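You operate a simulated robot arm through the tools that you are given. There is no shell and no other tool. Be economical: measure what you need, move in short steps, check, and stop when the job is done.

You run a simulated two-armed robot. Do the job below in one go: nothing can be reset, and whatever is moved stays where it is left.

Task
Swap the flattened purple coil in the square carton for the small teal coil; fold it shut.
Fine: the purple coil goes on the middle of the blue mat; teal lies in the eye of the large black coil, unharmed; all four flaps flat; leave the other coils and the spoked ring.

Only the result counts: the job must be done as asked and must still hold three seconds after the hand-in. Knocking over, shifting, dropping, spilling or breaking anything else fails it. Flat cloth is picked up by pressing the open fingertips on it (5 to 10 N) and closing them slowly along it; thin cloth reads only 2 to 8 mm in the jaws.

Robot
Two 6-joint arms with two-finger grippers on one trunk, on a base that drives. Base frame: it is fixed to the floor where the robot stands at the start and does not move with it; the origin is under the middle of the robot, x ahead of it, y to its left, z up; the surface under the hand at the start is at about z = 76. Lengths are in cm, angles in degrees, forces in N, time in s.
The left shoulder is at the start at [7, 14.8, 141.5], the right one opposite. With the tool pointing down near the work surface each hand reaches from about 32 to 60 cm from the robot's upright axis, wherever it stands, measured 20 degrees to its own side. Places, roughly: blue mat [40, 30, 80]; square carton back flap [60, -10, 90]; square carton front flap [30, -10, 90]; square carton left flap [50, 0, 90]; square carton right flap [50, -30, 90]. Payload 2.45 kg a hand.
Tool frame (each hand has its own): the origin (TCP) lies between the finger pads and is the grasp point; the fingertips stand 3 cm ahead of it; z points along the fingers, y is the line along which they close. The gripper opens to 10.6 cm. The gripper's body begins 7.9 cm behind the TCP.
Orientation is told as [roll, pitch, yaw] about the base's x, y, z axes, in that order, counted from this pose: with the fingers straight down and closing along the base's y, the tool's x points along the base's -x, its y along +y and its z along -z.

Tools
- The arms move only by the tool jog_arm. It takes "left_series", "right_series" or both (then of equal length, played together; a hand with none holds still); each is a list of rows, each an object (a shift or turn left out is 0, a gripper value left out holds the last) with "offset": the shift along the tool's x, y, z in cm, a list of three; "dr": the turn, a rotation vector about the tool's x, y, z in degrees, a list of three; "grip": the gripper command, from -1 (shut) to 1 (fully open), values between in proportion. In form: [{"offset": [tx, ty, tz], "dr": [rx, ry, rz], "grip": grip}, ...]. A call has 1 to 20 rows; each row is the pose to reach, as a shift and turn from the pose commanded when the call began, along the tool's axes at that moment. Each row takes 0.2 s and may step no farther than 5 cm and 8.6 degrees from the row before; otherwise, or with a gripper value out of range, the whole call is refused. A pose out of reach is approached as far as the arm can. The call stops where the force on the tool passes 40 N (or 10 N more than at its start, if that is more) or the arm is blocked; 0.2 s more then pass. Each finger travels about 7.2 cm/s and halts on what it meets, pressing with about 39 N; the grip force reading is that of the motor and also rises with nothing between the fingers. The clock runs only during rows and for 0.2 s after the last one: add rows that repeat a pose to give the fingers time. The reply holds the time, the measured pose of the TCP, the force on the tool along the base axes, the opening and the grip force, in the units named above and with some noise, with the torque about the TCP (base axes, N m) and any sound that the robot's microphone picked up.
- Cameras (640 x 400 px; columns grow to the right, rows downward): "scene" is now at [12.04, 0.3, 161.43]; the picture's right is [0.06, -1.00, -0.00], its down [-0.84, -0.05, -0.54] and it looks along [0.54, 0.03, -0.84] (base axes); focal length 262 px, centre (320, 200). "left" rides on the left gripper at [7.6, 0.2, -10.6] in its tool frame; the picture's right is [-0.02, 1.00, 0.00], its down [-0.78, -0.02, -0.62] and it looks along [-0.62, -0.01, 0.78] (tool axes); focal length 247 px, centre (320, 200). "right" rides on the right gripper at [7.6, -0.2, -10.6] in its tool frame; the picture's right is [0.02, 1.00, 0.00], its down [-0.78, 0.02, -0.62] and it looks along [-0.62, 0.01, 0.78] (tool axes); focal length 247 px, centre (320, 200). There is no depth. A picture from a camera that has moved, and an enlarged one, comes with that camera's place and axes in the base frame and with its lens.
- capture(camera): a new picture of that camera. The clock stands still meanwhile.
- slide_trunk(by): slides the trunk up (or, below 0, down) by that many cm; the arms and the scene camera ride with it, the base frame stays. It gives what a move gives, with no picture.
- steer(legs): drives the robot by 1 to 6 legs, each [ahead, left, turn to the left] in cm, cm and degrees, along the robot's own axes; the way and the turn of a leg run together, so that a leg with both is an arc; at most 150 cm and 180 degrees a leg. The arms and the cameras ride along, it lands a little off, and it stops where it bumps. It gives what a move gives.
- aim_head(pan, tilt): turns the head with the scene camera to pan (to the left, within 86 degrees either way) and tilt (down, from -29 to 69), counted from straight ahead of the robot. It gives what a move gives.
- close_up(camera, box): a new picture of the part [left, top, right, bottom] of that camera's present view, enlarged. The clock stands still meanwhile.
- job_done(): hands the job in; it is judged then, once.

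Go step by step. Nothing tells you exact positions but the pictures and the camera data: compare them with the known pose of the tool, close in by small moves and look again before you grip or let go. The budget is 120 turns and 108 pictures, counting those below and the enlarged ones. Unless the task says otherwise, let go and move clear before handing in, and close with one line.

The tools are called as a command line: name --argument value ..., lists and objects as JSON in quotes. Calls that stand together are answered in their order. jog_arm: Moves the arms, as the interface text tells. Its arguments: {"type":"object","properties":{"left_series":{"type":"array","items":{"type":"object","properties":{"offset":{"type":"array","items":{"type":"number"}},"dr":{"type":"array","items":{"type":"number"}},"grip":{"type":"number"}}}},"right_series":{"type":"array","items":{"type":"object","properties":{"offset":{"type":"array","items":{"type":"number"}},"dr":{"type":"array","items":{"type":"number"}},"grip":{"type":"number"}}}}},"required":[]} The other tools are called the same way: slide_trunk (by) slides the trunk up or down; steer (legs) drives the base; aim_head (pan, tilt) turns the head that bears the scene camera; capture (camera) takes a picture; close_up (camera, box) takes an enlarged picture of a part of a camera's view; job_done () hands the job in.

At the start:

```text
t: 0.0
left_eef_pos: [59.86, 17.95, 110.53]
left_tool_rot: [0.1, 0.0, -0.2]
left_ft_force: [0.1, -0.1, 0.3]
left_moment: [-0.01, 0.04, 0.01]
left_opening: 10.6
left_grasp_force: 0.1
right_eef_pos: [48.21, -30.32, 104.99]
right_tool_rot: [0.0, -0.1, 0.0]
right_ft_force: [0.7, -0.3, -0.2]
right_moment: [-0.01, -0.02, 0.01]
right_opening: 10.62
right_grasp_force: 0.1
trunk travel left (down, up): [-88.8, 5.2]
robot x, y, heading: [-0.06, 0.28, 0.2]
head pan, tilt: [3.4, 57.4]
```

scene: 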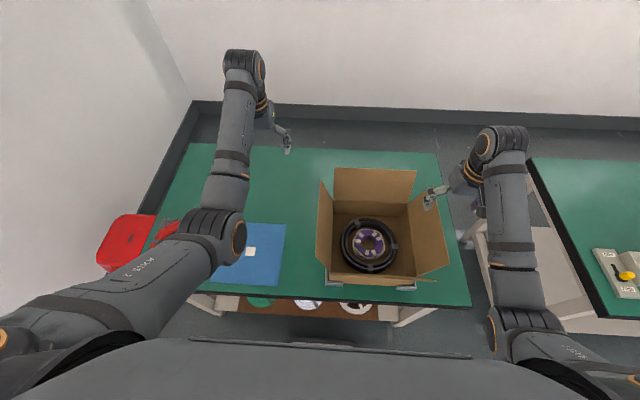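
right: 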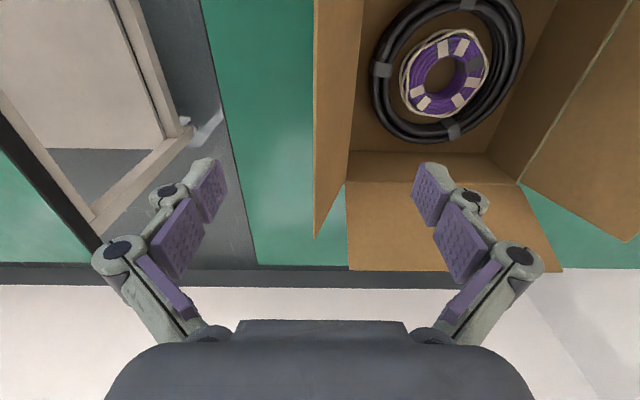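
left: 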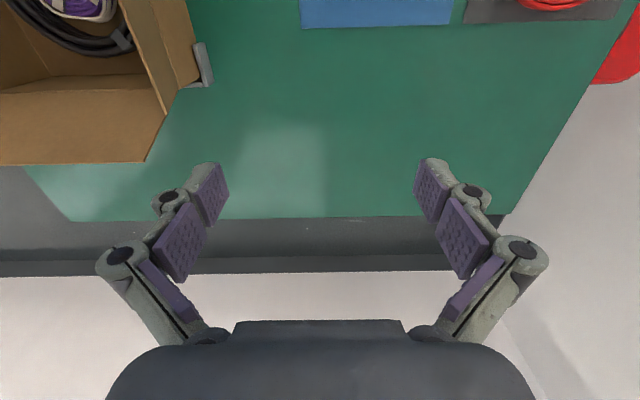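

The carton holds the large black coil with the purple coil in its eye, and the blue mat is to the left. I don't see the teal coil on the table, but there are coils on a shelf below the front edge, so I'll look closer.

close_up --camera "scene" --box '[180, 270, 440, 350]'

close_up --camera "scene" --box '[300, 150, 460, 300]'

close_up --camera "scene" --box '[90, 190, 300, 300]'

```text
2.46 times, centred on (310, 310) of scene
camera zoom: at [12.04, 0.3, 161.43], right [0.06, -1.0, 0.0], down [-0.84, -0.05, -0.54], along [0.54, 0.03, -0.84], focal length 644 px, centre (345, -71)
```

zoom: 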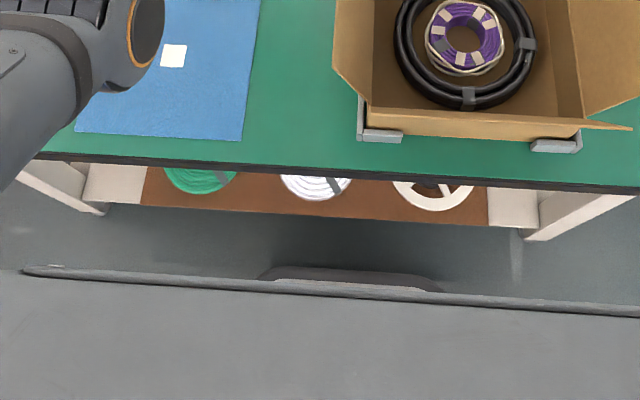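

```text
2.67 times, centred on (380, 225) of scene
camera zoom: at [12.04, 0.3, 161.43], right [0.06, -1.0, 0.0], down [-0.84, -0.05, -0.54], along [0.54, 0.03, -0.84], focal length 698 px, centre (160, 133)
```

zoom: 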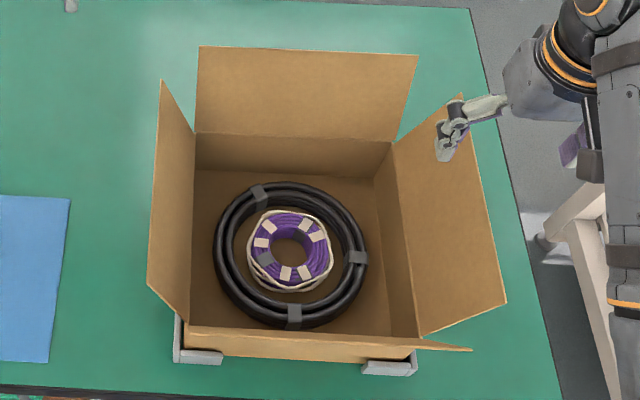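

```text
3.05 times, centred on (195, 245) of scene
camera zoom: at [12.04, 0.3, 161.43], right [0.06, -1.0, 0.0], down [-0.84, -0.05, -0.54], along [0.54, 0.03, -0.84], focal length 798 px, centre (701, 63)
```

zoom: 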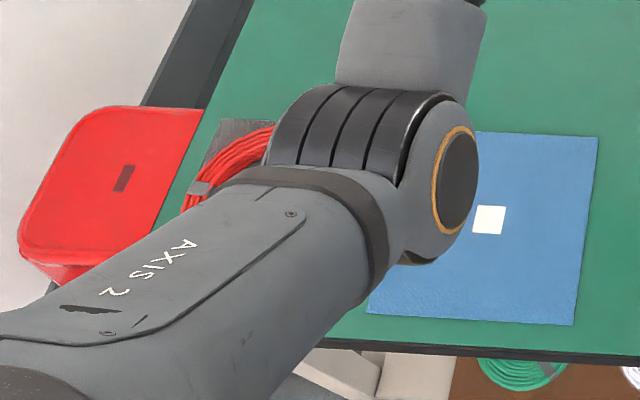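

Under the table there's a shelf with a green or teal coil, a white coil and the spoked ring. I'll raise the trunk and back off to see the shelf properly.

slide_trunk --by 5

steer --legs '[[-75, 0, 0]]'

slide_trunk --by -45

aim_head --pan 0 --tilt 35

capture --camera "scene"

```text
t: 0.9
left_eef_pos: [59.64, 17.96, 115.49]
left_tool_rot: [0.1, -0.1, -0.1]
left_ft_force: [0.8, 0.1, 0.4]
left_moment: [0.0, -0.03, 0.0]
left_opening: 10.62
left_grasp_force: 0.0
right_eef_pos: [48.22, -30.49, 109.84]
right_tool_rot: [0.1, -0.2, 0.0]
right_ft_force: [-0.4, -0.6, 0.1]
right_moment: [0.0, -0.03, 0.03]
right_opening: 10.62
right_grasp_force: 0.1
trunk travel left (down, up): [-93.8, 0.2]
robot x, y, heading: [-0.1, 0.25, -0.0]
head pan, tilt: [3.4, 57.4]
```

```text
t: 5.0
left_eef_pos: [-15.08, 17.97, 115.39]
left_tool_rot: [0.1, 0.1, 0.4]
left_ft_force: [0.3, 0.1, -0.7]
left_moment: [0.0, 0.0, 0.0]
left_opening: 10.56
left_grasp_force: 0.0
right_eef_pos: [-26.22, -30.37, 109.84]
right_tool_rot: [0.0, -0.2, 0.4]
right_ft_force: [0.1, 0.2, 0.2]
right_moment: [0.01, -0.01, -0.02]
right_opening: 10.61
right_grasp_force: 0.0
trunk travel left (down, up): [-93.8, 0.2]
robot x, y, heading: [-74.28, -0.34, 0.6]
head pan, tilt: [3.4, 57.4]
```

```text
refused: -45 is not a number from -40 to 40
```

```text
t: 5.8
left_eef_pos: [-15.23, 18.03, 115.58]
left_tool_rot: [0.1, 0.0, 0.4]
left_ft_force: [-0.8, 0.5, -0.1]
left_moment: [0.0, 0.03, 0.02]
left_opening: 10.62
left_grasp_force: 0.0
right_eef_pos: [-26.34, -30.39, 109.74]
right_tool_rot: [0.2, -0.2, 0.5]
right_ft_force: [0.9, 0.6, -0.1]
right_moment: [0.0, 0.0, 0.0]
right_opening: 10.6
right_grasp_force: 0.0
trunk travel left (down, up): [-93.8, 0.2]
robot x, y, heading: [-74.74, -0.65, 0.6]
head pan, tilt: [0.0, 35.0]
```

```text
101 pictures are left
camera scene: at [-60.91, -0.33, 169.56], right [0.01, -1.0, 0.0], down [-0.57, -0.01, -0.82], along [0.82, 0.01, -0.57], focal length 262 px, centre (320, 200)
```

scene: 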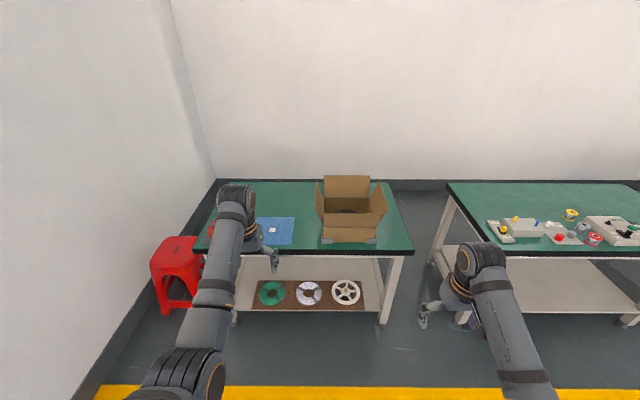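

close_up --camera "scene" --box '[220, 250, 400, 330]'

close_up --camera "scene" --box '[440, 190, 640, 290]'

close_up --camera "scene" --box '[190, 160, 420, 270]'

```text
3.56 times, centred on (310, 290) of scene
camera zoom: at [-60.91, -0.33, 169.56], right [0.01, -1.0, 0.0], down [-0.57, -0.01, -0.82], along [0.82, 0.01, -0.57], focal length 931 px, centre (356, -120)
```

zoom: 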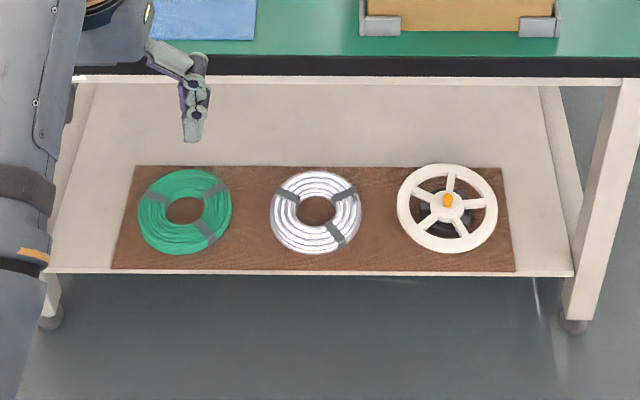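

```text
3.20 times, centred on (540, 240) of scene
camera zoom: at [-60.91, -0.33, 169.56], right [0.01, -1.0, 0.0], down [-0.57, -0.01, -0.82], along [0.82, 0.01, -0.57], focal length 838 px, centre (-384, 72)
```

zoom: 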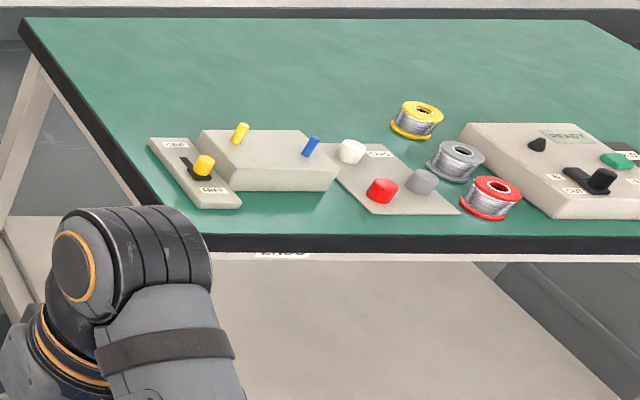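

```text
2.78 times, centred on (305, 215) of scene
camera zoom: at [-60.91, -0.33, 169.56], right [0.01, -1.0, 0.0], down [-0.57, -0.01, -0.82], along [0.82, 0.01, -0.57], focal length 729 px, centre (362, 158)
```

zoom: 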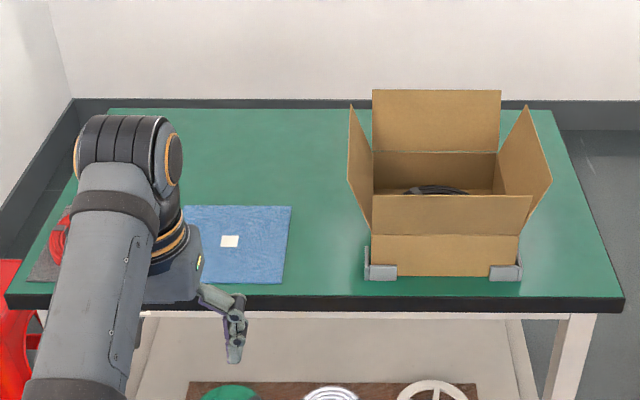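

The green coil is at the left of the shelf, the white one in the middle and the spoked ring on the right. I'll drop down and check the shelf and the spoked ring for anything tealer.

slide_trunk --by -40

close_up --camera "scene" --box '[220, 130, 420, 255]'

capture --camera "scene"

```text
t: 9.7
left_eef_pos: [-15.12, 18.08, 75.61]
left_tool_rot: [0.1, 0.0, 0.3]
left_ft_force: [0.0, -0.6, 0.8]
left_moment: [0.03, 0.0, 0.02]
left_opening: 10.59
left_grasp_force: 0.1
right_eef_pos: [-26.45, -30.31, 69.87]
right_tool_rot: [0.1, -0.2, 0.5]
right_ft_force: [1.0, -0.4, -0.4]
right_moment: [0.0, -0.01, 0.01]
right_opening: 10.6
right_grasp_force: 0.1
trunk travel left (down, up): [-53.8, 40.2]
robot x, y, heading: [-74.84, -0.39, 0.7]
head pan, tilt: [0.0, 35.0]
```

```text
3.20 times, centred on (320, 192) of scene
camera zoom: at [-60.86, -0.33, 129.56], right [0.01, -1.0, 0.0], down [-0.57, -0.01, -0.82], along [0.82, 0.01, -0.57], focal length 838 px, centre (320, 224)
```

zoom: 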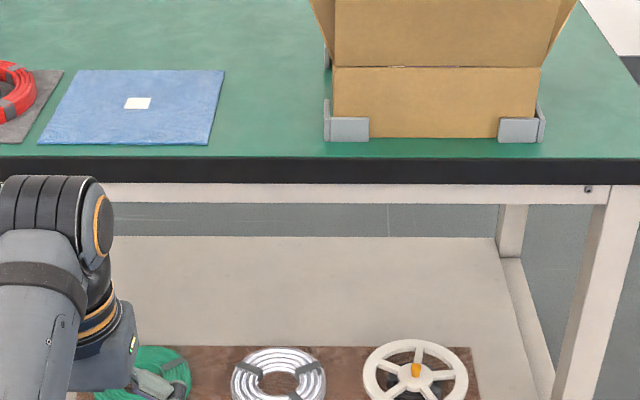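

```text
96 pictures are left
camera scene: at [-60.86, -0.33, 129.56], right [0.01, -1.0, 0.0], down [-0.57, -0.01, -0.82], along [0.82, 0.01, -0.57], focal length 262 px, centre (320, 200)
```

scene: 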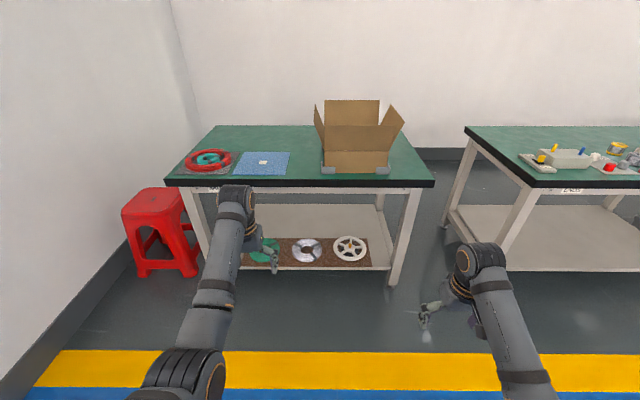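

The small teal coil is there on the table, inside the red coil on the grey mat. I'll zoom in on it.

close_up --camera "scene" --box '[160, 135, 310, 195]'

close_up --camera "scene" --box '[300, 85, 440, 195]'

```text
4.27 times, centred on (235, 165) of scene
camera zoom: at [-60.86, -0.33, 129.56], right [0.01, -1.0, 0.0], down [-0.57, -0.01, -0.82], along [0.82, 0.01, -0.57], focal length 1117 px, centre (683, 349)
```

zoom: 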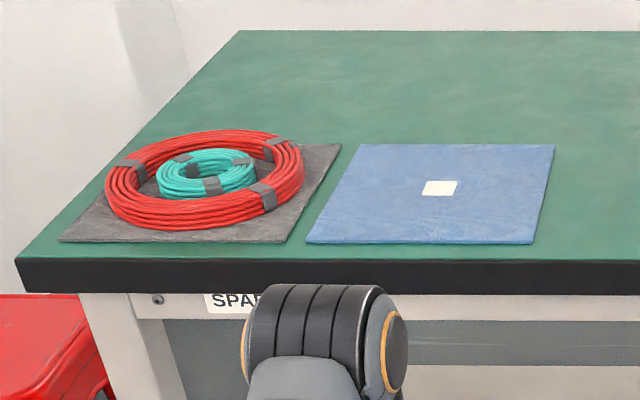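

```text
3.64 times, centred on (370, 140) of scene
camera zoom: at [-60.86, -0.33, 129.56], right [0.01, -1.0, 0.0], down [-0.57, -0.01, -0.82], along [0.82, 0.01, -0.57], focal length 952 px, centre (138, 418)
```

zoom: 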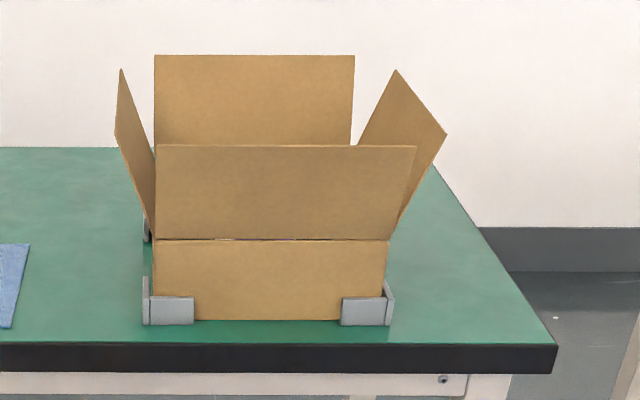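

The teal coil lies near [45, 51] inside the red coil, the mat's white centre mark is near [45, 27], and the purple coil is near [48, -14]. I'll go back up to the table and study the carton before taking out the purple coil with the right hand.

slide_trunk --by 40

steer --legs '[[77, 1, -0.6]]'

aim_head --pan -15 --tilt 60

close_up --camera "scene" --box '[220, 120, 420, 260]'

capture --camera "right"

```text
t: 13.5
left_eef_pos: [-15.15, 18.14, 115.45]
left_tool_rot: [0.1, -0.1, 0.4]
left_ft_force: [0.1, 0.4, 0.3]
left_moment: [-0.01, 0.0, -0.02]
left_opening: 10.55
left_grasp_force: 0.1
right_eef_pos: [-26.2, -30.28, 109.85]
right_tool_rot: [0.0, -0.1, 0.5]
right_ft_force: [-0.8, -0.1, -0.6]
right_moment: [0.02, -0.03, 0.02]
right_opening: 10.6
right_grasp_force: 0.0
trunk travel left (down, up): [-93.8, 0.2]
robot x, y, heading: [-74.81, -0.59, 0.4]
head pan, tilt: [0.0, 35.0]
```

```text
t: 17.7
left_eef_pos: [62.41, 18.11, 115.57]
left_tool_rot: [0.2, 0.0, -0.6]
left_ft_force: [0.3, -0.1, 0.1]
left_moment: [-0.01, 0.01, 0.0]
left_opening: 10.59
left_grasp_force: 0.0
right_eef_pos: [50.34, -30.07, 109.92]
right_tool_rot: [0.0, -0.2, -0.3]
right_ft_force: [-0.9, 0.9, 1.1]
right_moment: [-0.01, -0.04, -0.01]
right_opening: 10.6
right_grasp_force: 0.0
trunk travel left (down, up): [-93.8, 0.2]
robot x, y, heading: [2.43, 0.78, -0.1]
head pan, tilt: [0.0, 35.0]
```

```text
t: 18.6
left_eef_pos: [62.43, 18.18, 115.59]
left_tool_rot: [0.1, -0.1, -0.6]
left_ft_force: [0.3, -0.2, 0.4]
left_moment: [0.0, 0.0, 0.03]
left_opening: 10.58
left_grasp_force: 0.1
right_eef_pos: [50.47, -30.13, 109.95]
right_tool_rot: [-0.1, -0.1, -0.3]
right_ft_force: [0.4, -0.7, 0.1]
right_moment: [0.02, 0.0, 0.02]
right_opening: 10.61
right_grasp_force: 0.0
trunk travel left (down, up): [-93.8, 0.2]
robot x, y, heading: [2.82, 0.68, -0.3]
head pan, tilt: [-15.0, 60.0]
```

```text
2.86 times, centred on (320, 190) of scene
camera zoom: at [14.12, -1.2, 166.13], right [-0.27, -0.96, 0.0], down [-0.83, 0.23, -0.5], along [0.48, -0.13, -0.87], focal length 748 px, centre (320, 229)
```

zoom: 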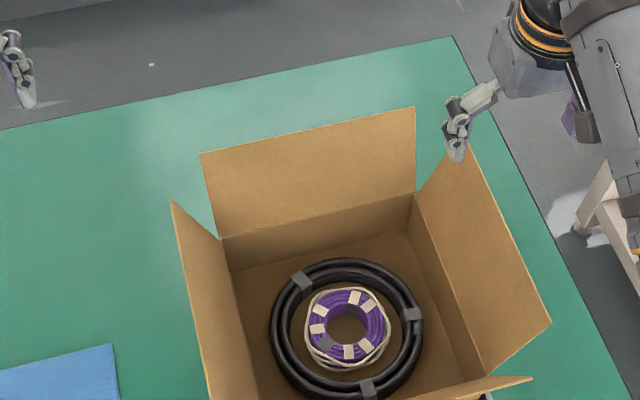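

```text
92 pictures are left
camera right: at [42.7, -30.11, 120.53], right [-0.01, 1.0, 0.0], down [0.78, 0.01, 0.62], along [0.62, 0.01, -0.78], focal length 247 px, centre (320, 200)
```

right: 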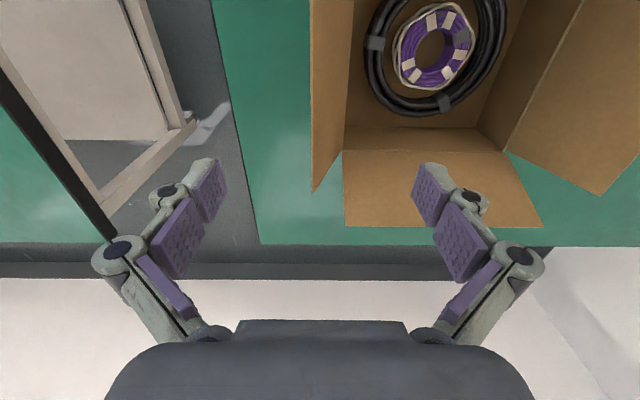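

I'll bring the right hand over the front of the carton for a close look at the purple coil and its white string.

jog_arm --right_series '[{"offset": [2.5, 3.2, 0]}, {"offset": [5, 6.4, 0]}, {"offset": [7.5, 9.6, 0]}, {"offset": [9, 13, 0]}, {"offset": [10, 16, 0]}, {"offset": [10, 16, 0]}]'

close_up --camera "right" --box '[200, 0, 440, 200]'

```text
t: 19.7
left_eef_pos: [62.41, 17.88, 115.55]
left_tool_rot: [0.2, 0.0, -0.6]
left_ft_force: [0.6, 0.1, 0.2]
left_moment: [0.05, 0.0, -0.01]
left_opening: 10.59
left_grasp_force: 0.0
right_eef_pos: [41.61, -22.93, 108.76]
right_tool_rot: [-11.5, -1.1, 0.0]
right_ft_force: [0.2, -0.6, 0.2]
right_moment: [0.03, 0.02, -0.03]
right_opening: 10.61
right_grasp_force: 0.0
right hand out of reach, approached as far as the arm can: row 1, 2, 3, 4, 5
trunk travel left (down, up): [-93.8, 0.2]
robot x, y, heading: [2.61, 0.6, -0.6]
head pan, tilt: [-15.0, 60.0]
stopped in row 5 (right hand): the arm was blocked; the commanded pose is now the measured one
```

```text
2.00 times, centred on (320, 100) of right
camera zoom: at [33.63, -20.67, 119.11], right [-0.02, 0.98, -0.2], down [0.77, 0.14, 0.62], along [0.64, -0.14, -0.76], focal length 494 px, centre (320, 400)
```

zoom: 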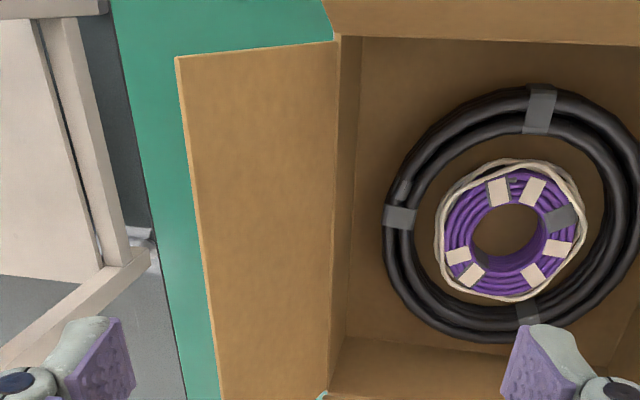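

The arm can't fold that close this high up, so I'll back the base off about 7 cm, undo the tilt and place the hand over the coil.

steer --legs '[[-7, 1.5, 0.5]]'

jog_arm --right_series '[{"dr": [-6, 0, 0]}, {"dr": [-11.5, 1, 0]}, {"dr": [-11.5, 1, 0]}]'

```text
t: 20.8
left_eef_pos: [55.93, 20.17, 115.16]
left_tool_rot: [0.1, 0.4, 0.0]
left_ft_force: [0.7, -0.2, -0.5]
left_moment: [0.0, 0.1, 0.0]
left_opening: 10.6
left_grasp_force: 0.0
right_eef_pos: [35.47, -20.54, 108.55]
right_tool_rot: [-11.6, -0.7, 0.8]
right_ft_force: [0.7, 0.0, -1.7]
right_moment: [-0.01, 0.08, 0.0]
right_opening: 10.59
right_grasp_force: 0.1
trunk travel left (down, up): [-93.8, 0.2]
robot x, y, heading: [-4.78, 2.37, 0.2]
head pan, tilt: [-15.0, 60.0]
```

```text
t: 21.6
left_eef_pos: [55.11, 20.42, 115.57]
left_tool_rot: [0.0, -0.1, 0.1]
left_ft_force: [-0.7, 0.6, -0.1]
left_moment: [-0.01, -0.03, -0.03]
left_opening: 10.59
left_grasp_force: 0.2
right_eef_pos: [34.83, -20.87, 106.47]
right_tool_rot: [-0.1, -0.4, 0.7]
right_ft_force: [-0.4, 0.8, -0.2]
right_moment: [-0.03, -0.01, 0.01]
right_opening: 10.58
right_grasp_force: 0.0
right hand out of reach, approached as far as the arm can: row 1, 2, 3
trunk travel left (down, up): [-93.8, 0.2]
robot x, y, heading: [-4.54, 2.2, 0.3]
head pan, tilt: [-15.0, 60.0]
```

jog_arm --right_series '[{"offset": [-4.5, 0.5, 0]}, {"offset": [-9, 2, 0]}, {"offset": [-11, 5, 0]}, {"offset": [-11, 6.7, 2]}, {"offset": [-11, 6.7, 2]}]'

close_up --camera "right" --box '[200, 0, 440, 200]'

```text
t: 22.8
left_eef_pos: [55.37, 20.28, 115.37]
left_tool_rot: [0.1, 0.0, 0.1]
left_ft_force: [-0.1, 0.2, -0.5]
left_moment: [0.04, 0.05, 0.01]
left_opening: 10.62
left_grasp_force: 0.1
right_eef_pos: [45.88, -14.24, 104.33]
right_tool_rot: [0.0, -0.1, 0.7]
right_ft_force: [-0.5, 0.2, 0.4]
right_moment: [-0.02, -0.04, -0.02]
right_opening: 10.6
right_grasp_force: 0.0
trunk travel left (down, up): [-93.8, 0.2]
robot x, y, heading: [-4.26, 2.04, 0.4]
head pan, tilt: [-15.0, 60.0]
```

```text
2.00 times, centred on (320, 100) of right
camera zoom: at [38.2, -14.46, 114.88], right [-0.03, 1.0, 0.0], down [0.78, 0.03, 0.62], along [0.62, 0.02, -0.78], focal length 494 px, centre (320, 400)
```

zoom: 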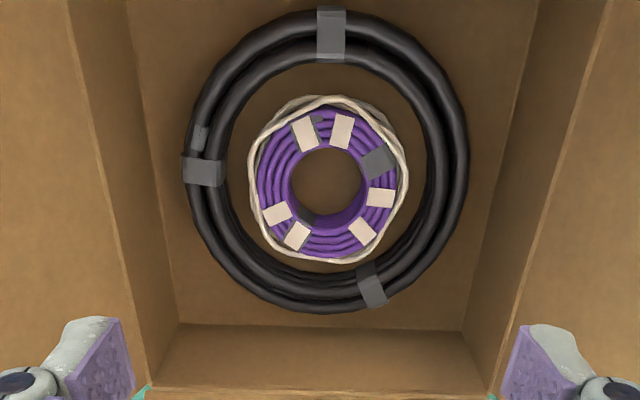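

The purple eye centre is at about [47.6, -13.7] with an eye radius of about 2.7 cm. I'll grip its right wall at y ≈ -17.5 with narrow fingers, and first descend partway to check alignment.

jog_arm --right_series '[{"offset": [-1, -1.7, 2], "grip": -0.17}, {"offset": [-1.7, -3.3, 5]}, {"offset": [-1.7, -3.3, 9]}, {"offset": [-1.7, -3.3, 13]}, {"offset": [-1.7, -3.3, 16]}, {"offset": [-1.7, -3.3, 18]}, {"offset": [-1.7, -3.3, 18]}]'

capture --camera "right"

```text
t: 24.4
left_eef_pos: [55.36, 20.41, 115.5]
left_tool_rot: [0.1, 0.0, 0.0]
left_ft_force: [-0.2, 0.7, 0.7]
left_moment: [0.01, -0.01, 0.0]
left_opening: 10.61
left_grasp_force: 0.1
right_eef_pos: [47.71, -17.65, 86.34]
right_tool_rot: [-0.2, -0.2, 0.7]
right_ft_force: [-0.4, 0.2, 0.0]
right_moment: [-0.02, 0.05, 0.03]
right_opening: 4.4
right_grasp_force: 0.0
trunk travel left (down, up): [-93.8, 0.2]
robot x, y, heading: [-4.3, 2.39, 0.2]
head pan, tilt: [-15.0, 60.0]
```

```text
89 pictures are left
camera right: at [39.96, -17.71, 96.99], right [-0.03, 1.0, 0.0], down [0.78, 0.03, 0.62], along [0.62, 0.02, -0.78], focal length 247 px, centre (320, 200)
```

right: 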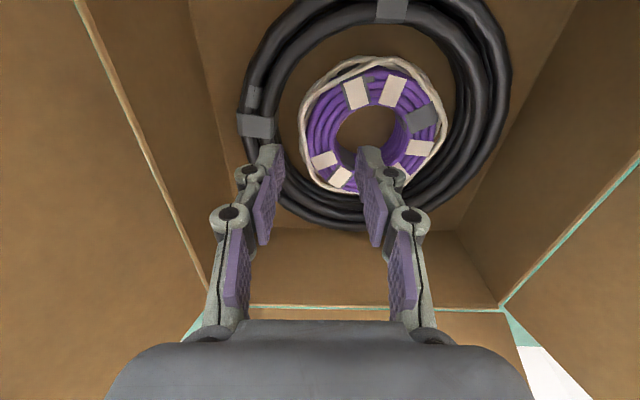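

Aligned within a few mm. I'll shift slightly, descend and close gently on the wall.

jog_arm --right_series '[{"offset": [0.2, 0.2, 2]}, {"offset": [0.2, 0.2, 4]}, {"offset": [0.2, 0.2, 5]}, {"offset": [0.2, 0.2, 6]}, {"offset": [0.2, 0.2, 6]}]'

capture --camera "right"

```text
t: 25.6
left_eef_pos: [55.32, 20.36, 115.53]
left_tool_rot: [0.1, 0.0, 0.1]
left_ft_force: [0.8, 0.5, -0.3]
left_moment: [-0.01, -0.01, 0.02]
left_opening: 10.62
left_grasp_force: 0.1
right_eef_pos: [46.85, -17.31, 80.93]
right_tool_rot: [-0.1, -0.1, 0.7]
right_ft_force: [-0.6, 1.0, 0.6]
right_moment: [-0.04, 0.02, 0.0]
right_opening: 4.4
right_grasp_force: 0.1
right hand out of reach, approached as far as the arm can: row 3, 4, 5
trunk travel left (down, up): [-93.8, 0.2]
robot x, y, heading: [-4.41, 2.51, 0.4]
head pan, tilt: [-15.0, 60.0]
```

```text
88 pictures are left
camera right: at [39.05, -17.43, 91.59], right [-0.03, 1.0, 0.0], down [0.78, 0.03, 0.62], along [0.62, 0.02, -0.78], focal length 247 px, centre (320, 200)
```

right: 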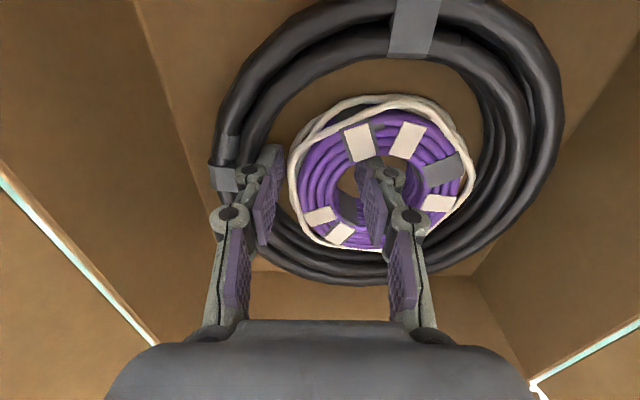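

The arm is at the reach limit with the trunk raised, so I'll lower the trunk slightly.

slide_trunk --by -0.8

capture --camera "right"

```text
t: 26.1
left_eef_pos: [55.33, 20.31, 114.67]
left_tool_rot: [0.1, 0.0, 0.1]
left_ft_force: [0.1, 0.6, 0.2]
left_moment: [0.01, -0.03, 0.0]
left_opening: 10.61
left_grasp_force: 0.0
right_eef_pos: [46.75, -17.22, 80.13]
right_tool_rot: [-0.2, 0.0, 0.7]
right_ft_force: [-0.6, -0.4, 0.1]
right_moment: [-0.02, 0.0, 0.02]
right_opening: 4.34
right_grasp_force: 0.2
trunk travel left (down, up): [-93.0, 1.0]
robot x, y, heading: [-4.67, 2.25, 0.3]
head pan, tilt: [-15.0, 60.0]
```

```text
87 pictures are left
camera right: at [39.06, -17.42, 90.8], right [-0.03, 1.0, 0.0], down [0.78, 0.03, 0.62], along [0.62, 0.02, -0.78], focal length 247 px, centre (320, 200)
```

right: 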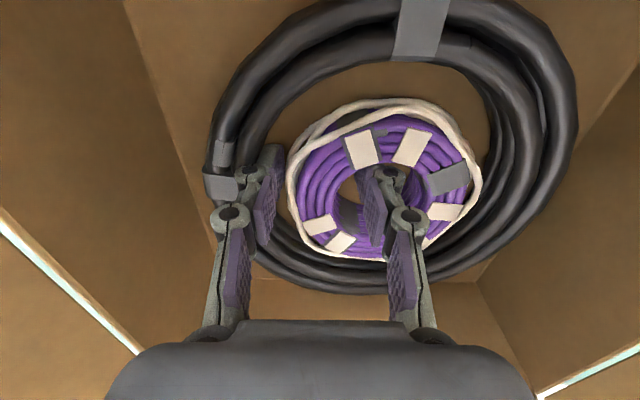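

Fingers straddle the wall. Closing in small steps.

jog_arm --right_series '[{"grip": -0.3}, {"grip": -0.4}, {"grip": -0.5}, {"grip": -0.58}, {"grip": -0.65}, {"grip": -0.65}]'

capture --camera "right"

```text
t: 27.5
left_eef_pos: [55.28, 20.33, 114.73]
left_tool_rot: [0.1, 0.0, 0.1]
left_ft_force: [0.2, 0.2, -0.3]
left_moment: [0.0, -0.02, 0.02]
left_opening: 10.64
left_grasp_force: 0.0
right_eef_pos: [46.79, -17.39, 80.13]
right_tool_rot: [-0.2, -0.1, 0.8]
right_ft_force: [1.0, -1.9, -0.2]
right_moment: [-0.03, 0.06, 0.03]
right_opening: 2.18
right_grasp_force: 39.2
trunk travel left (down, up): [-93.0, 1.0]
robot x, y, heading: [-4.66, 2.45, 0.2]
head pan, tilt: [-15.0, 60.0]
```

```text
86 pictures are left
camera right: at [39.03, -17.44, 90.81], right [-0.03, 1.0, 0.0], down [0.78, 0.03, 0.62], along [0.62, 0.02, -0.78], focal length 247 px, centre (320, 200)
```

right: 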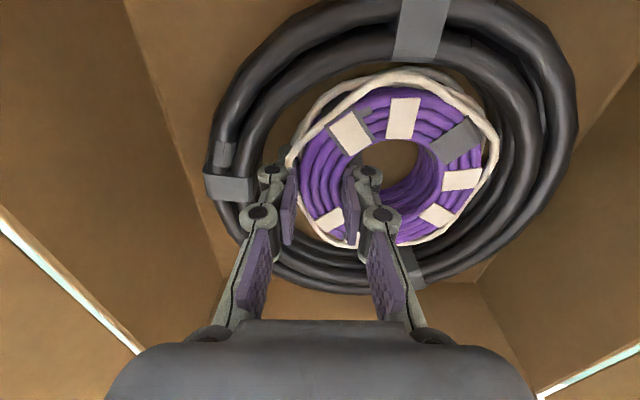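

Held at 2.2 cm. Lifting slowly to check nothing else comes with it.

jog_arm --right_series '[{"offset": [-0.3, 0, -1]}, {"offset": [-0.5, 0, -2]}, {"offset": [-0.5, 0, -3]}, {"offset": [-0.5, 0, -4]}, {"offset": [-0.5, 0, -4]}]'

capture --camera "right"

```text
t: 28.7
left_eef_pos: [55.37, 20.41, 114.73]
left_tool_rot: [0.2, 0.0, 0.1]
left_ft_force: [-0.1, -0.4, 0.2]
left_moment: [0.02, -0.01, 0.0]
left_opening: 10.58
left_grasp_force: 0.0
right_eef_pos: [47.3, -17.31, 84.0]
right_tool_rot: [-0.1, -0.1, 0.6]
right_ft_force: [0.5, 0.1, -1.4]
right_moment: [-0.05, 0.03, 0.0]
right_opening: 2.21
right_grasp_force: 38.8
trunk travel left (down, up): [-93.0, 1.0]
robot x, y, heading: [-4.63, 2.29, 0.2]
head pan, tilt: [-15.0, 60.0]
```

```text
85 pictures are left
camera right: at [39.5, -17.4, 94.79], right [-0.03, 1.0, 0.0], down [0.78, 0.03, 0.62], along [0.62, 0.02, -0.78], focal length 247 px, centre (320, 200)
```

right: 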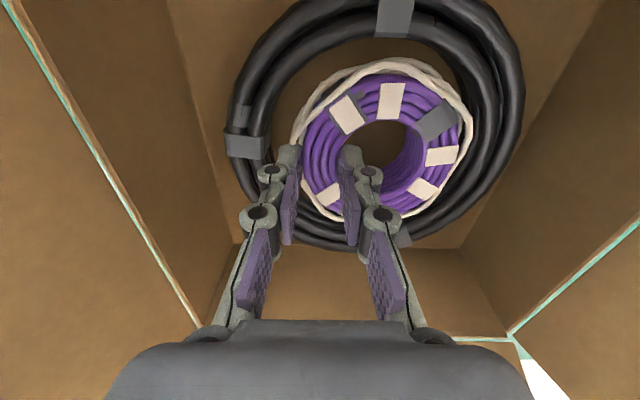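

jog_arm --right_series '[{"offset": [0, 0, -2]}, {"offset": [0, 0, -4]}, {"offset": [0, 0, -6]}, {"offset": [0, 0, -6]}]'

capture --camera "right"

close_up --camera "scene" --box '[220, 120, 420, 260]'

```text
t: 29.7
left_eef_pos: [55.32, 20.36, 114.78]
left_tool_rot: [0.0, 0.0, 0.1]
left_ft_force: [0.5, 0.3, -0.7]
left_moment: [0.01, -0.01, 0.06]
left_opening: 10.59
left_grasp_force: 0.0
right_eef_pos: [47.17, -17.39, 90.12]
right_tool_rot: [-0.1, 0.0, 0.6]
right_ft_force: [0.1, 0.6, -1.6]
right_moment: [-0.01, 0.01, 0.01]
right_opening: 2.19
right_grasp_force: 39.2
trunk travel left (down, up): [-93.0, 1.0]
robot x, y, heading: [-4.34, 2.22, 0.1]
head pan, tilt: [-15.0, 60.0]
```

```text
84 pictures are left
camera right: at [39.46, -17.43, 100.84], right [-0.03, 1.0, 0.0], down [0.78, 0.03, 0.62], along [0.62, 0.02, -0.78], focal length 247 px, centre (320, 200)
```

right: 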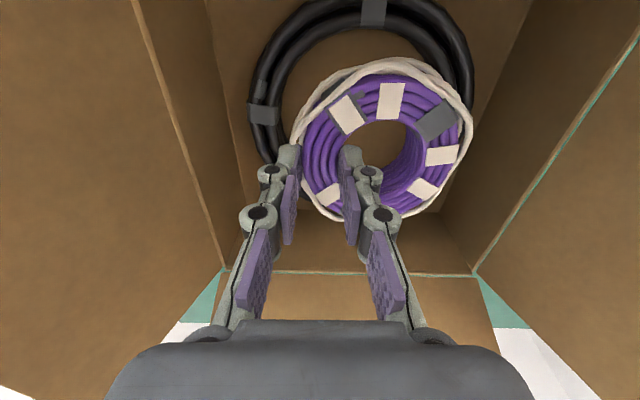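

```text
2.86 times, centred on (320, 190) of scene
camera zoom: at [7.15, 0.42, 165.33], right [-0.26, -0.97, 0.0], down [-0.84, 0.22, -0.5], along [0.48, -0.13, -0.87], focal length 748 px, centre (320, 229)
```

zoom: 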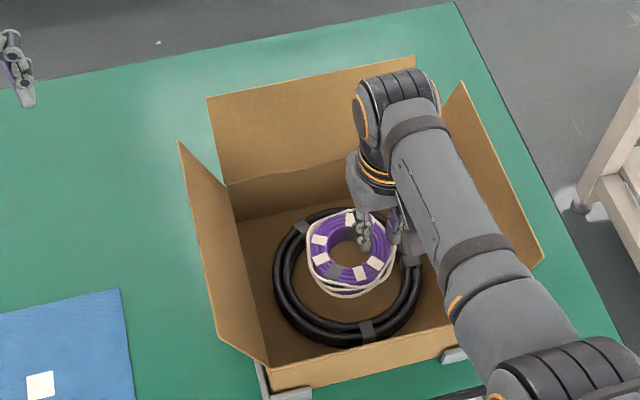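

The purple coil is cleanly held and the black one stays put. I'll lift well above the flaps and drive left to the mat and red coil.

jog_arm --right_series '[{"offset": [0, 0, -4]}, {"offset": [0, 0, -8]}, {"offset": [0, 0, -12]}, {"offset": [0, 0, -16]}, {"offset": [0, 0, -19]}, {"offset": [0, 0, -19]}]'

steer --legs '[[0, 36, 0]]'

aim_head --pan 0 --tilt 60

capture --camera "scene"

capture --camera "right"

capture --camera "left"

```text
t: 31.1
left_eef_pos: [55.27, 20.37, 114.71]
left_tool_rot: [0.1, 0.0, 0.1]
left_ft_force: [0.5, 0.2, 0.0]
left_moment: [-0.01, 0.0, 0.01]
left_opening: 10.61
left_grasp_force: 0.1
right_eef_pos: [47.28, -17.26, 109.0]
right_tool_rot: [-0.1, -0.2, 0.7]
right_ft_force: [0.3, -0.4, -1.4]
right_moment: [-0.04, 0.0, -0.02]
right_opening: 2.2
right_grasp_force: 38.5
trunk travel left (down, up): [-93.0, 1.0]
robot x, y, heading: [-4.54, 2.17, 0.1]
head pan, tilt: [-15.0, 60.0]
```

```text
t: 33.4
left_eef_pos: [54.98, 55.82, 114.82]
left_tool_rot: [0.2, 0.0, 0.4]
left_ft_force: [-0.8, 0.5, 0.5]
left_moment: [0.02, 0.0, -0.01]
left_opening: 10.61
left_grasp_force: 0.0
right_eef_pos: [47.3, 18.18, 108.97]
right_tool_rot: [-0.1, -0.2, 1.2]
right_ft_force: [0.2, 0.1, -1.1]
right_moment: [-0.04, 0.01, 0.0]
right_opening: 2.2
right_grasp_force: 39.2
trunk travel left (down, up): [-93.0, 1.0]
robot x, y, heading: [-4.69, 37.28, 0.6]
head pan, tilt: [-15.0, 60.0]
```

```text
t: 34.2
left_eef_pos: [55.02, 56.15, 114.76]
left_tool_rot: [0.0, 0.0, 0.5]
left_ft_force: [0.0, -0.6, 0.7]
left_moment: [0.01, 0.03, 0.01]
left_opening: 10.58
left_grasp_force: 0.2
right_eef_pos: [47.18, 18.44, 108.99]
right_tool_rot: [-0.2, -0.2, 1.1]
right_ft_force: [0.6, 0.3, -1.6]
right_moment: [-0.03, -0.01, 0.01]
right_opening: 2.2
right_grasp_force: 39.1
trunk travel left (down, up): [-93.0, 1.0]
robot x, y, heading: [-4.95, 37.41, 0.7]
head pan, tilt: [0.0, 60.0]
```

```text
82 pictures are left
camera scene: at [7.13, 37.62, 165.33], right [0.01, -1.0, 0.0], down [-0.87, -0.01, -0.5], along [0.5, 0.0, -0.87], focal length 262 px, centre (320, 200)
```

scene: 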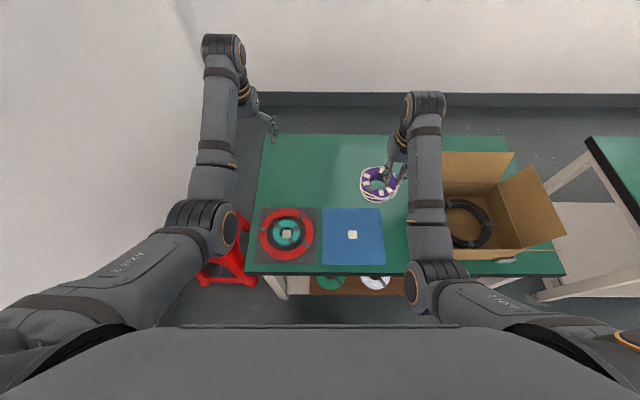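

```text
81 pictures are left
camera right: at [39.49, 18.24, 119.6], right [-0.04, 1.0, 0.0], down [0.78, 0.03, 0.62], along [0.62, 0.02, -0.78], focal length 247 px, centre (320, 200)
```

right: 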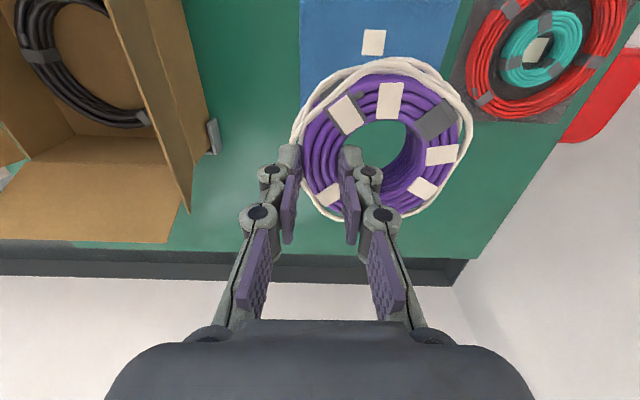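

```text
80 pictures are left
camera left: at [47.25, 56.21, 125.3], right [0.01, 1.0, 0.0], down [0.78, -0.01, 0.62], along [0.62, -0.01, -0.78], focal length 247 px, centre (320, 200)
```

left: 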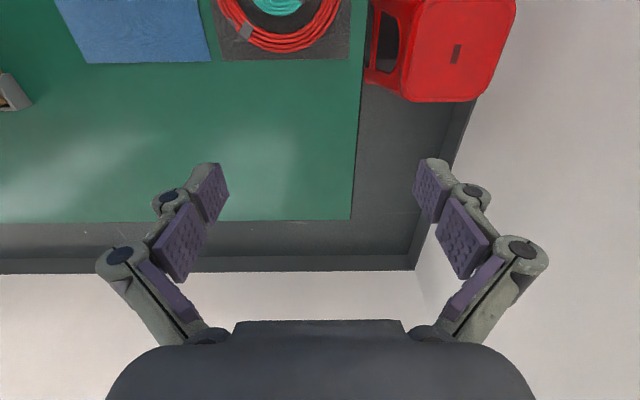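

The mat's centre mark is at [43.6, 26.1] and the held coil's centre is offset [-1.2, +3.8] from the TCP. I'll move the TCP to about [44.8, 22.3] and descend above the mat.

jog_arm --right_series '[{"offset": [1, 1.9, 3]}, {"offset": [2.4, 3.9, 6]}, {"offset": [2.4, 3.9, 10]}, {"offset": [2.4, 3.9, 14]}, {"offset": [2.4, 3.9, 18]}, {"offset": [2.4, 3.9, 22]}, {"offset": [2.4, 3.9, 25]}, {"offset": [2.4, 3.9, 25]}]'

capture --camera "right"

close_up --camera "scene" --box '[240, 180, 440, 280]'

```text
t: 36.0
left_eef_pos: [54.82, 56.17, 114.79]
left_tool_rot: [0.0, 0.0, 0.4]
left_ft_force: [0.2, 0.4, 0.0]
left_moment: [0.01, 0.03, -0.02]
left_opening: 10.61
left_grasp_force: 0.0
right_eef_pos: [45.12, 22.1, 83.74]
right_tool_rot: [-0.2, -0.2, 0.9]
right_ft_force: [-0.3, 0.9, -0.2]
right_moment: [0.01, -0.03, -0.01]
right_opening: 2.19
right_grasp_force: 38.6
trunk travel left (down, up): [-93.0, 1.0]
robot x, y, heading: [-4.85, 37.6, 0.5]
head pan, tilt: [0.0, 60.0]
```

```text
79 pictures are left
camera right: at [37.28, 21.93, 94.44], right [-0.04, 1.0, 0.0], down [0.78, 0.03, 0.62], along [0.62, 0.02, -0.78], focal length 247 px, centre (320, 200)
```

right: 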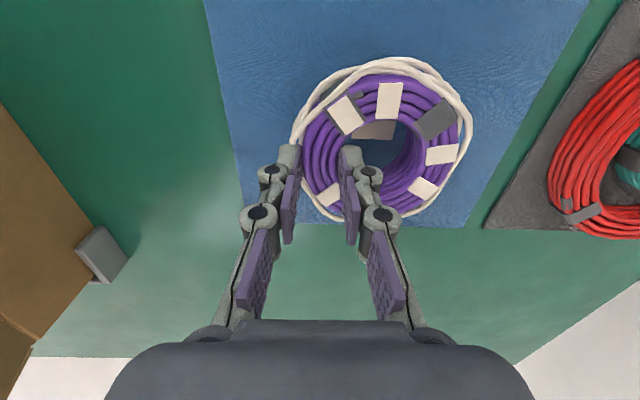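

```text
3.20 times, centred on (340, 230) of scene
camera zoom: at [7.07, 37.6, 165.33], right [0.01, -1.0, 0.0], down [-0.87, -0.01, -0.5], along [0.5, 0.0, -0.87], focal length 838 px, centre (256, 104)
```

zoom: 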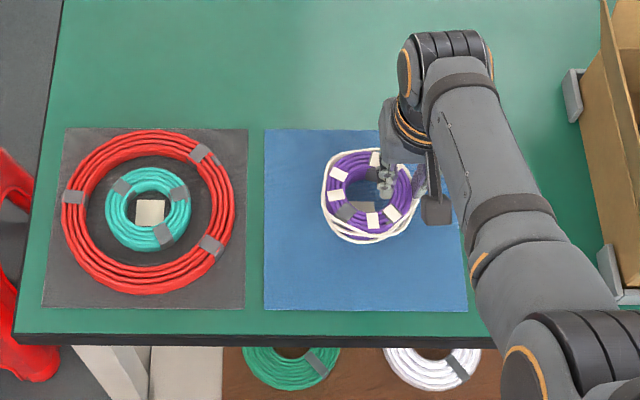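

Nearly centred. I'll nudge 3 mm each way and lower gently, watching the force.

jog_arm --right_series '[{"offset": [0.3, 0.3, 0.8]}, {"offset": [0.3, 0.3, 1.6]}, {"offset": [0.3, 0.3, 2.2]}, {"offset": [0.3, 0.3, 2.8]}, {"offset": [0.3, 0.3, 2.8]}]'

capture --camera "right"

```text
t: 37.2
left_eef_pos: [54.77, 56.1, 114.85]
left_tool_rot: [0.0, -0.2, 0.5]
left_ft_force: [-0.5, -0.9, 0.7]
left_moment: [-0.01, -0.01, 0.03]
left_opening: 10.61
left_grasp_force: 0.1
right_eef_pos: [44.76, 22.29, 81.33]
right_tool_rot: [-0.2, -0.4, 1.1]
right_ft_force: [3.6, -2.6, 27.0]
right_moment: [-0.12, -0.05, -0.11]
right_opening: 2.21
right_grasp_force: 39.3
trunk travel left (down, up): [-93.0, 1.0]
robot x, y, heading: [-4.87, 37.42, 0.9]
head pan, tilt: [0.0, 60.0]
```

```text
77 pictures are left
camera right: at [36.92, 22.24, 91.95], right [-0.04, 1.0, 0.0], down [0.78, 0.03, 0.63], along [0.63, 0.02, -0.78], focal length 247 px, centre (320, 200)
```

right: 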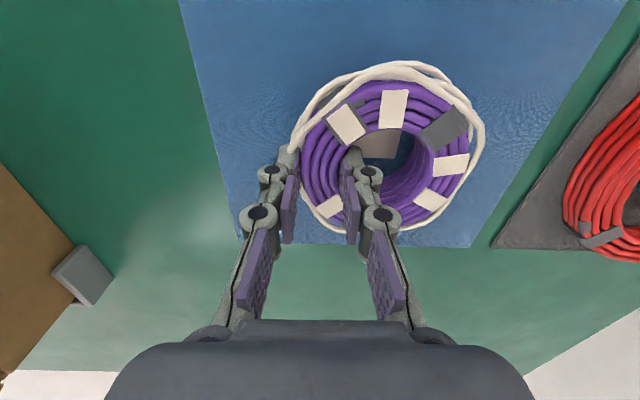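

It's resting on the mat. I'll ease off and open slowly.

jog_arm --right_series '[{"offset": [0, 0, -0.3]}, {"offset": [0, 0, -0.4], "grip": -0.55}, {"offset": [0, 0, -0.4], "grip": -0.45}, {"offset": [0, 0, -0.4], "grip": -0.35}, {"offset": [0, 0, -0.4], "grip": -0.22}, {"offset": [0, 0, -0.4], "grip": -0.22}]'

capture --camera "right"

```text
t: 38.6
left_eef_pos: [54.99, 56.04, 114.78]
left_tool_rot: [0.1, 0.1, 0.4]
left_ft_force: [-0.4, 0.0, -0.5]
left_moment: [-0.04, 0.01, -0.02]
left_opening: 10.6
left_grasp_force: 0.1
right_eef_pos: [44.67, 22.42, 81.58]
right_tool_rot: [-0.2, -0.2, 1.1]
right_ft_force: [0.2, 0.2, -0.3]
right_moment: [-0.02, 0.03, -0.02]
right_opening: 4.13
right_grasp_force: 0.0
trunk travel left (down, up): [-93.0, 1.0]
robot x, y, heading: [-4.61, 37.32, 0.9]
head pan, tilt: [0.0, 60.0]
```

```text
76 pictures are left
camera right: at [36.91, 22.23, 92.21], right [-0.04, 1.0, 0.0], down [0.78, 0.03, 0.62], along [0.62, 0.02, -0.78], focal length 247 px, centre (320, 200)
```

right: 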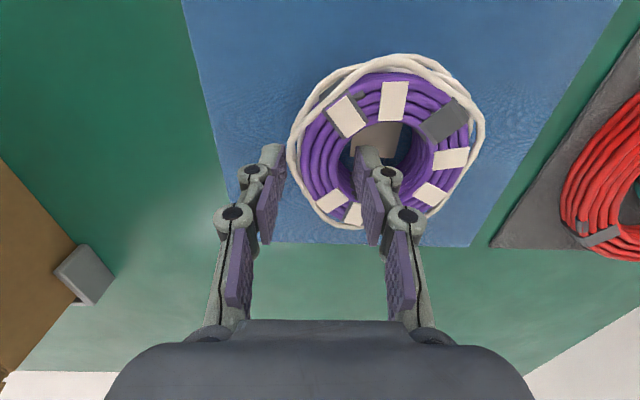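

jog_arm --right_series '[{"offset": [0, 0, -1.5]}, {"offset": [0, 0, -3]}, {"offset": [0, 0, -5]}, {"offset": [0, 0, -9]}, {"offset": [0, 0, -14]}, {"offset": [0, 0, -19]}, {"offset": [0, 0, -24]}, {"offset": [0, 0, -28]}, {"offset": [0, 0, -28]}]'

capture --camera "right"

close_up --camera "scene" --box '[240, 180, 440, 280]'

```text
t: 40.6
left_eef_pos: [54.91, 56.06, 114.74]
left_tool_rot: [0.1, 0.0, 0.5]
left_ft_force: [0.5, -0.1, -0.1]
left_moment: [0.0, -0.02, -0.02]
left_opening: 10.6
left_grasp_force: 0.1
right_eef_pos: [44.63, 21.11, 108.18]
right_tool_rot: [-2.2, 0.1, 0.4]
right_ft_force: [-0.2, -1.0, -1.0]
right_moment: [0.02, 0.01, 0.04]
right_opening: 4.16
right_grasp_force: 0.1
right hand out of reach, approached as far as the arm can: row 8, 9
trunk travel left (down, up): [-93.0, 1.0]
robot x, y, heading: [-4.62, 37.39, 0.5]
head pan, tilt: [0.0, 60.0]
```

```text
75 pictures are left
camera right: at [36.82, 21.4, 118.94], right [-0.03, 1.0, -0.04], down [0.78, 0.05, 0.62], along [0.62, -0.01, -0.78], focal length 247 px, centre (320, 200)
```

right: 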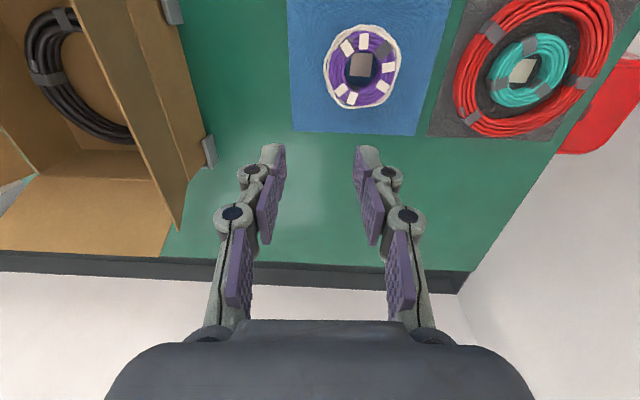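

```text
3.20 times, centred on (340, 230) of scene
camera zoom: at [7.16, 37.58, 165.33], right [0.01, -1.0, 0.0], down [-0.87, -0.01, -0.5], along [0.5, 0.0, -0.87], focal length 838 px, centre (256, 104)
```

zoom: 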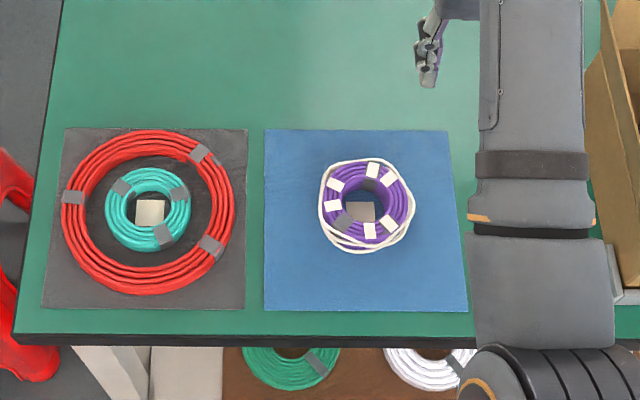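

The purple coil lies within about 0.6 cm of the mat's middle. Next is the teal coil near [43.8, 49.6]; I'll bring the left hand over it for a close view.

jog_arm --left_series '[{"offset": [2, -1.5, 3]}, {"offset": [4, -3, 6]}, {"offset": [6, -4.5, 9]}, {"offset": [8, -6, 12]}, {"offset": [10, -6.2, 14]}, {"offset": [10, -6.2, 14]}]'

capture --camera "left"

close_up --camera "left" --box '[220, 0, 420, 160]'

```text
t: 42.2
left_eef_pos: [50.4, 53.33, 106.15]
left_tool_rot: [3.5, -7.4, 1.5]
left_ft_force: [-0.9, -0.3, 0.0]
left_moment: [0.01, -0.01, 0.01]
left_opening: 10.6
left_grasp_force: 0.1
right_eef_pos: [44.92, 20.97, 108.5]
right_tool_rot: [-2.3, -0.3, 0.4]
right_ft_force: [-0.6, -0.1, 0.0]
right_moment: [-0.01, 0.02, -0.03]
right_opening: 4.14
right_grasp_force: 0.0
trunk travel left (down, up): [-93.0, 1.0]
robot x, y, heading: [-4.77, 37.37, 0.9]
head pan, tilt: [0.0, 60.0]
stopped in row 6 (left hand): the arm was blocked; the commanded pose is now the measured one
```

```text
73 pictures are left
camera left: at [41.41, 52.64, 115.66], right [-0.01, 1.0, 0.06], down [0.7, -0.04, 0.71], along [0.72, 0.05, -0.7], focal length 247 px, centre (320, 200)
```

left: 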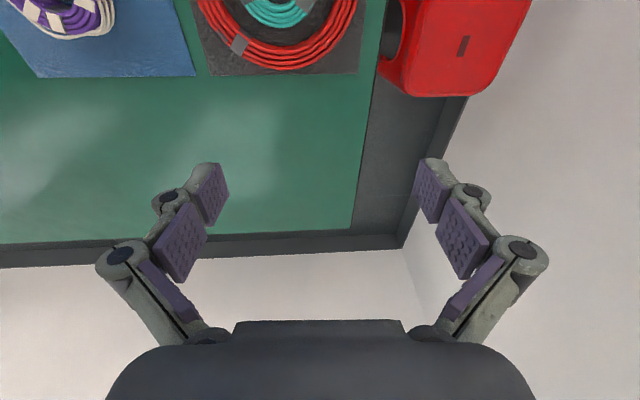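

```text
2.50 times, centred on (320, 80) of left
camera zoom: at [41.41, 52.64, 115.66], right [-0.01, 1.0, 0.06], down [0.7, -0.04, 0.71], along [0.72, 0.05, -0.7], focal length 617 px, centre (320, 500)
```

zoom: 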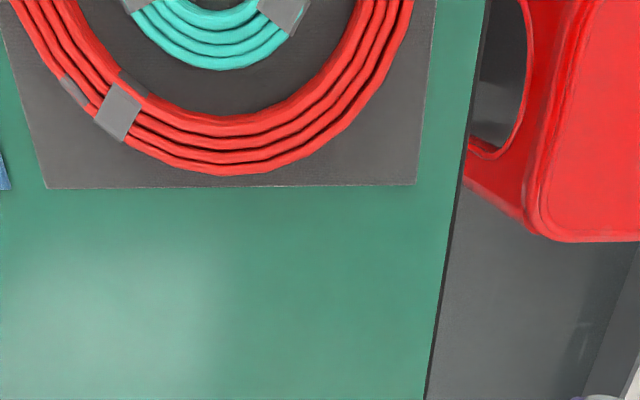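

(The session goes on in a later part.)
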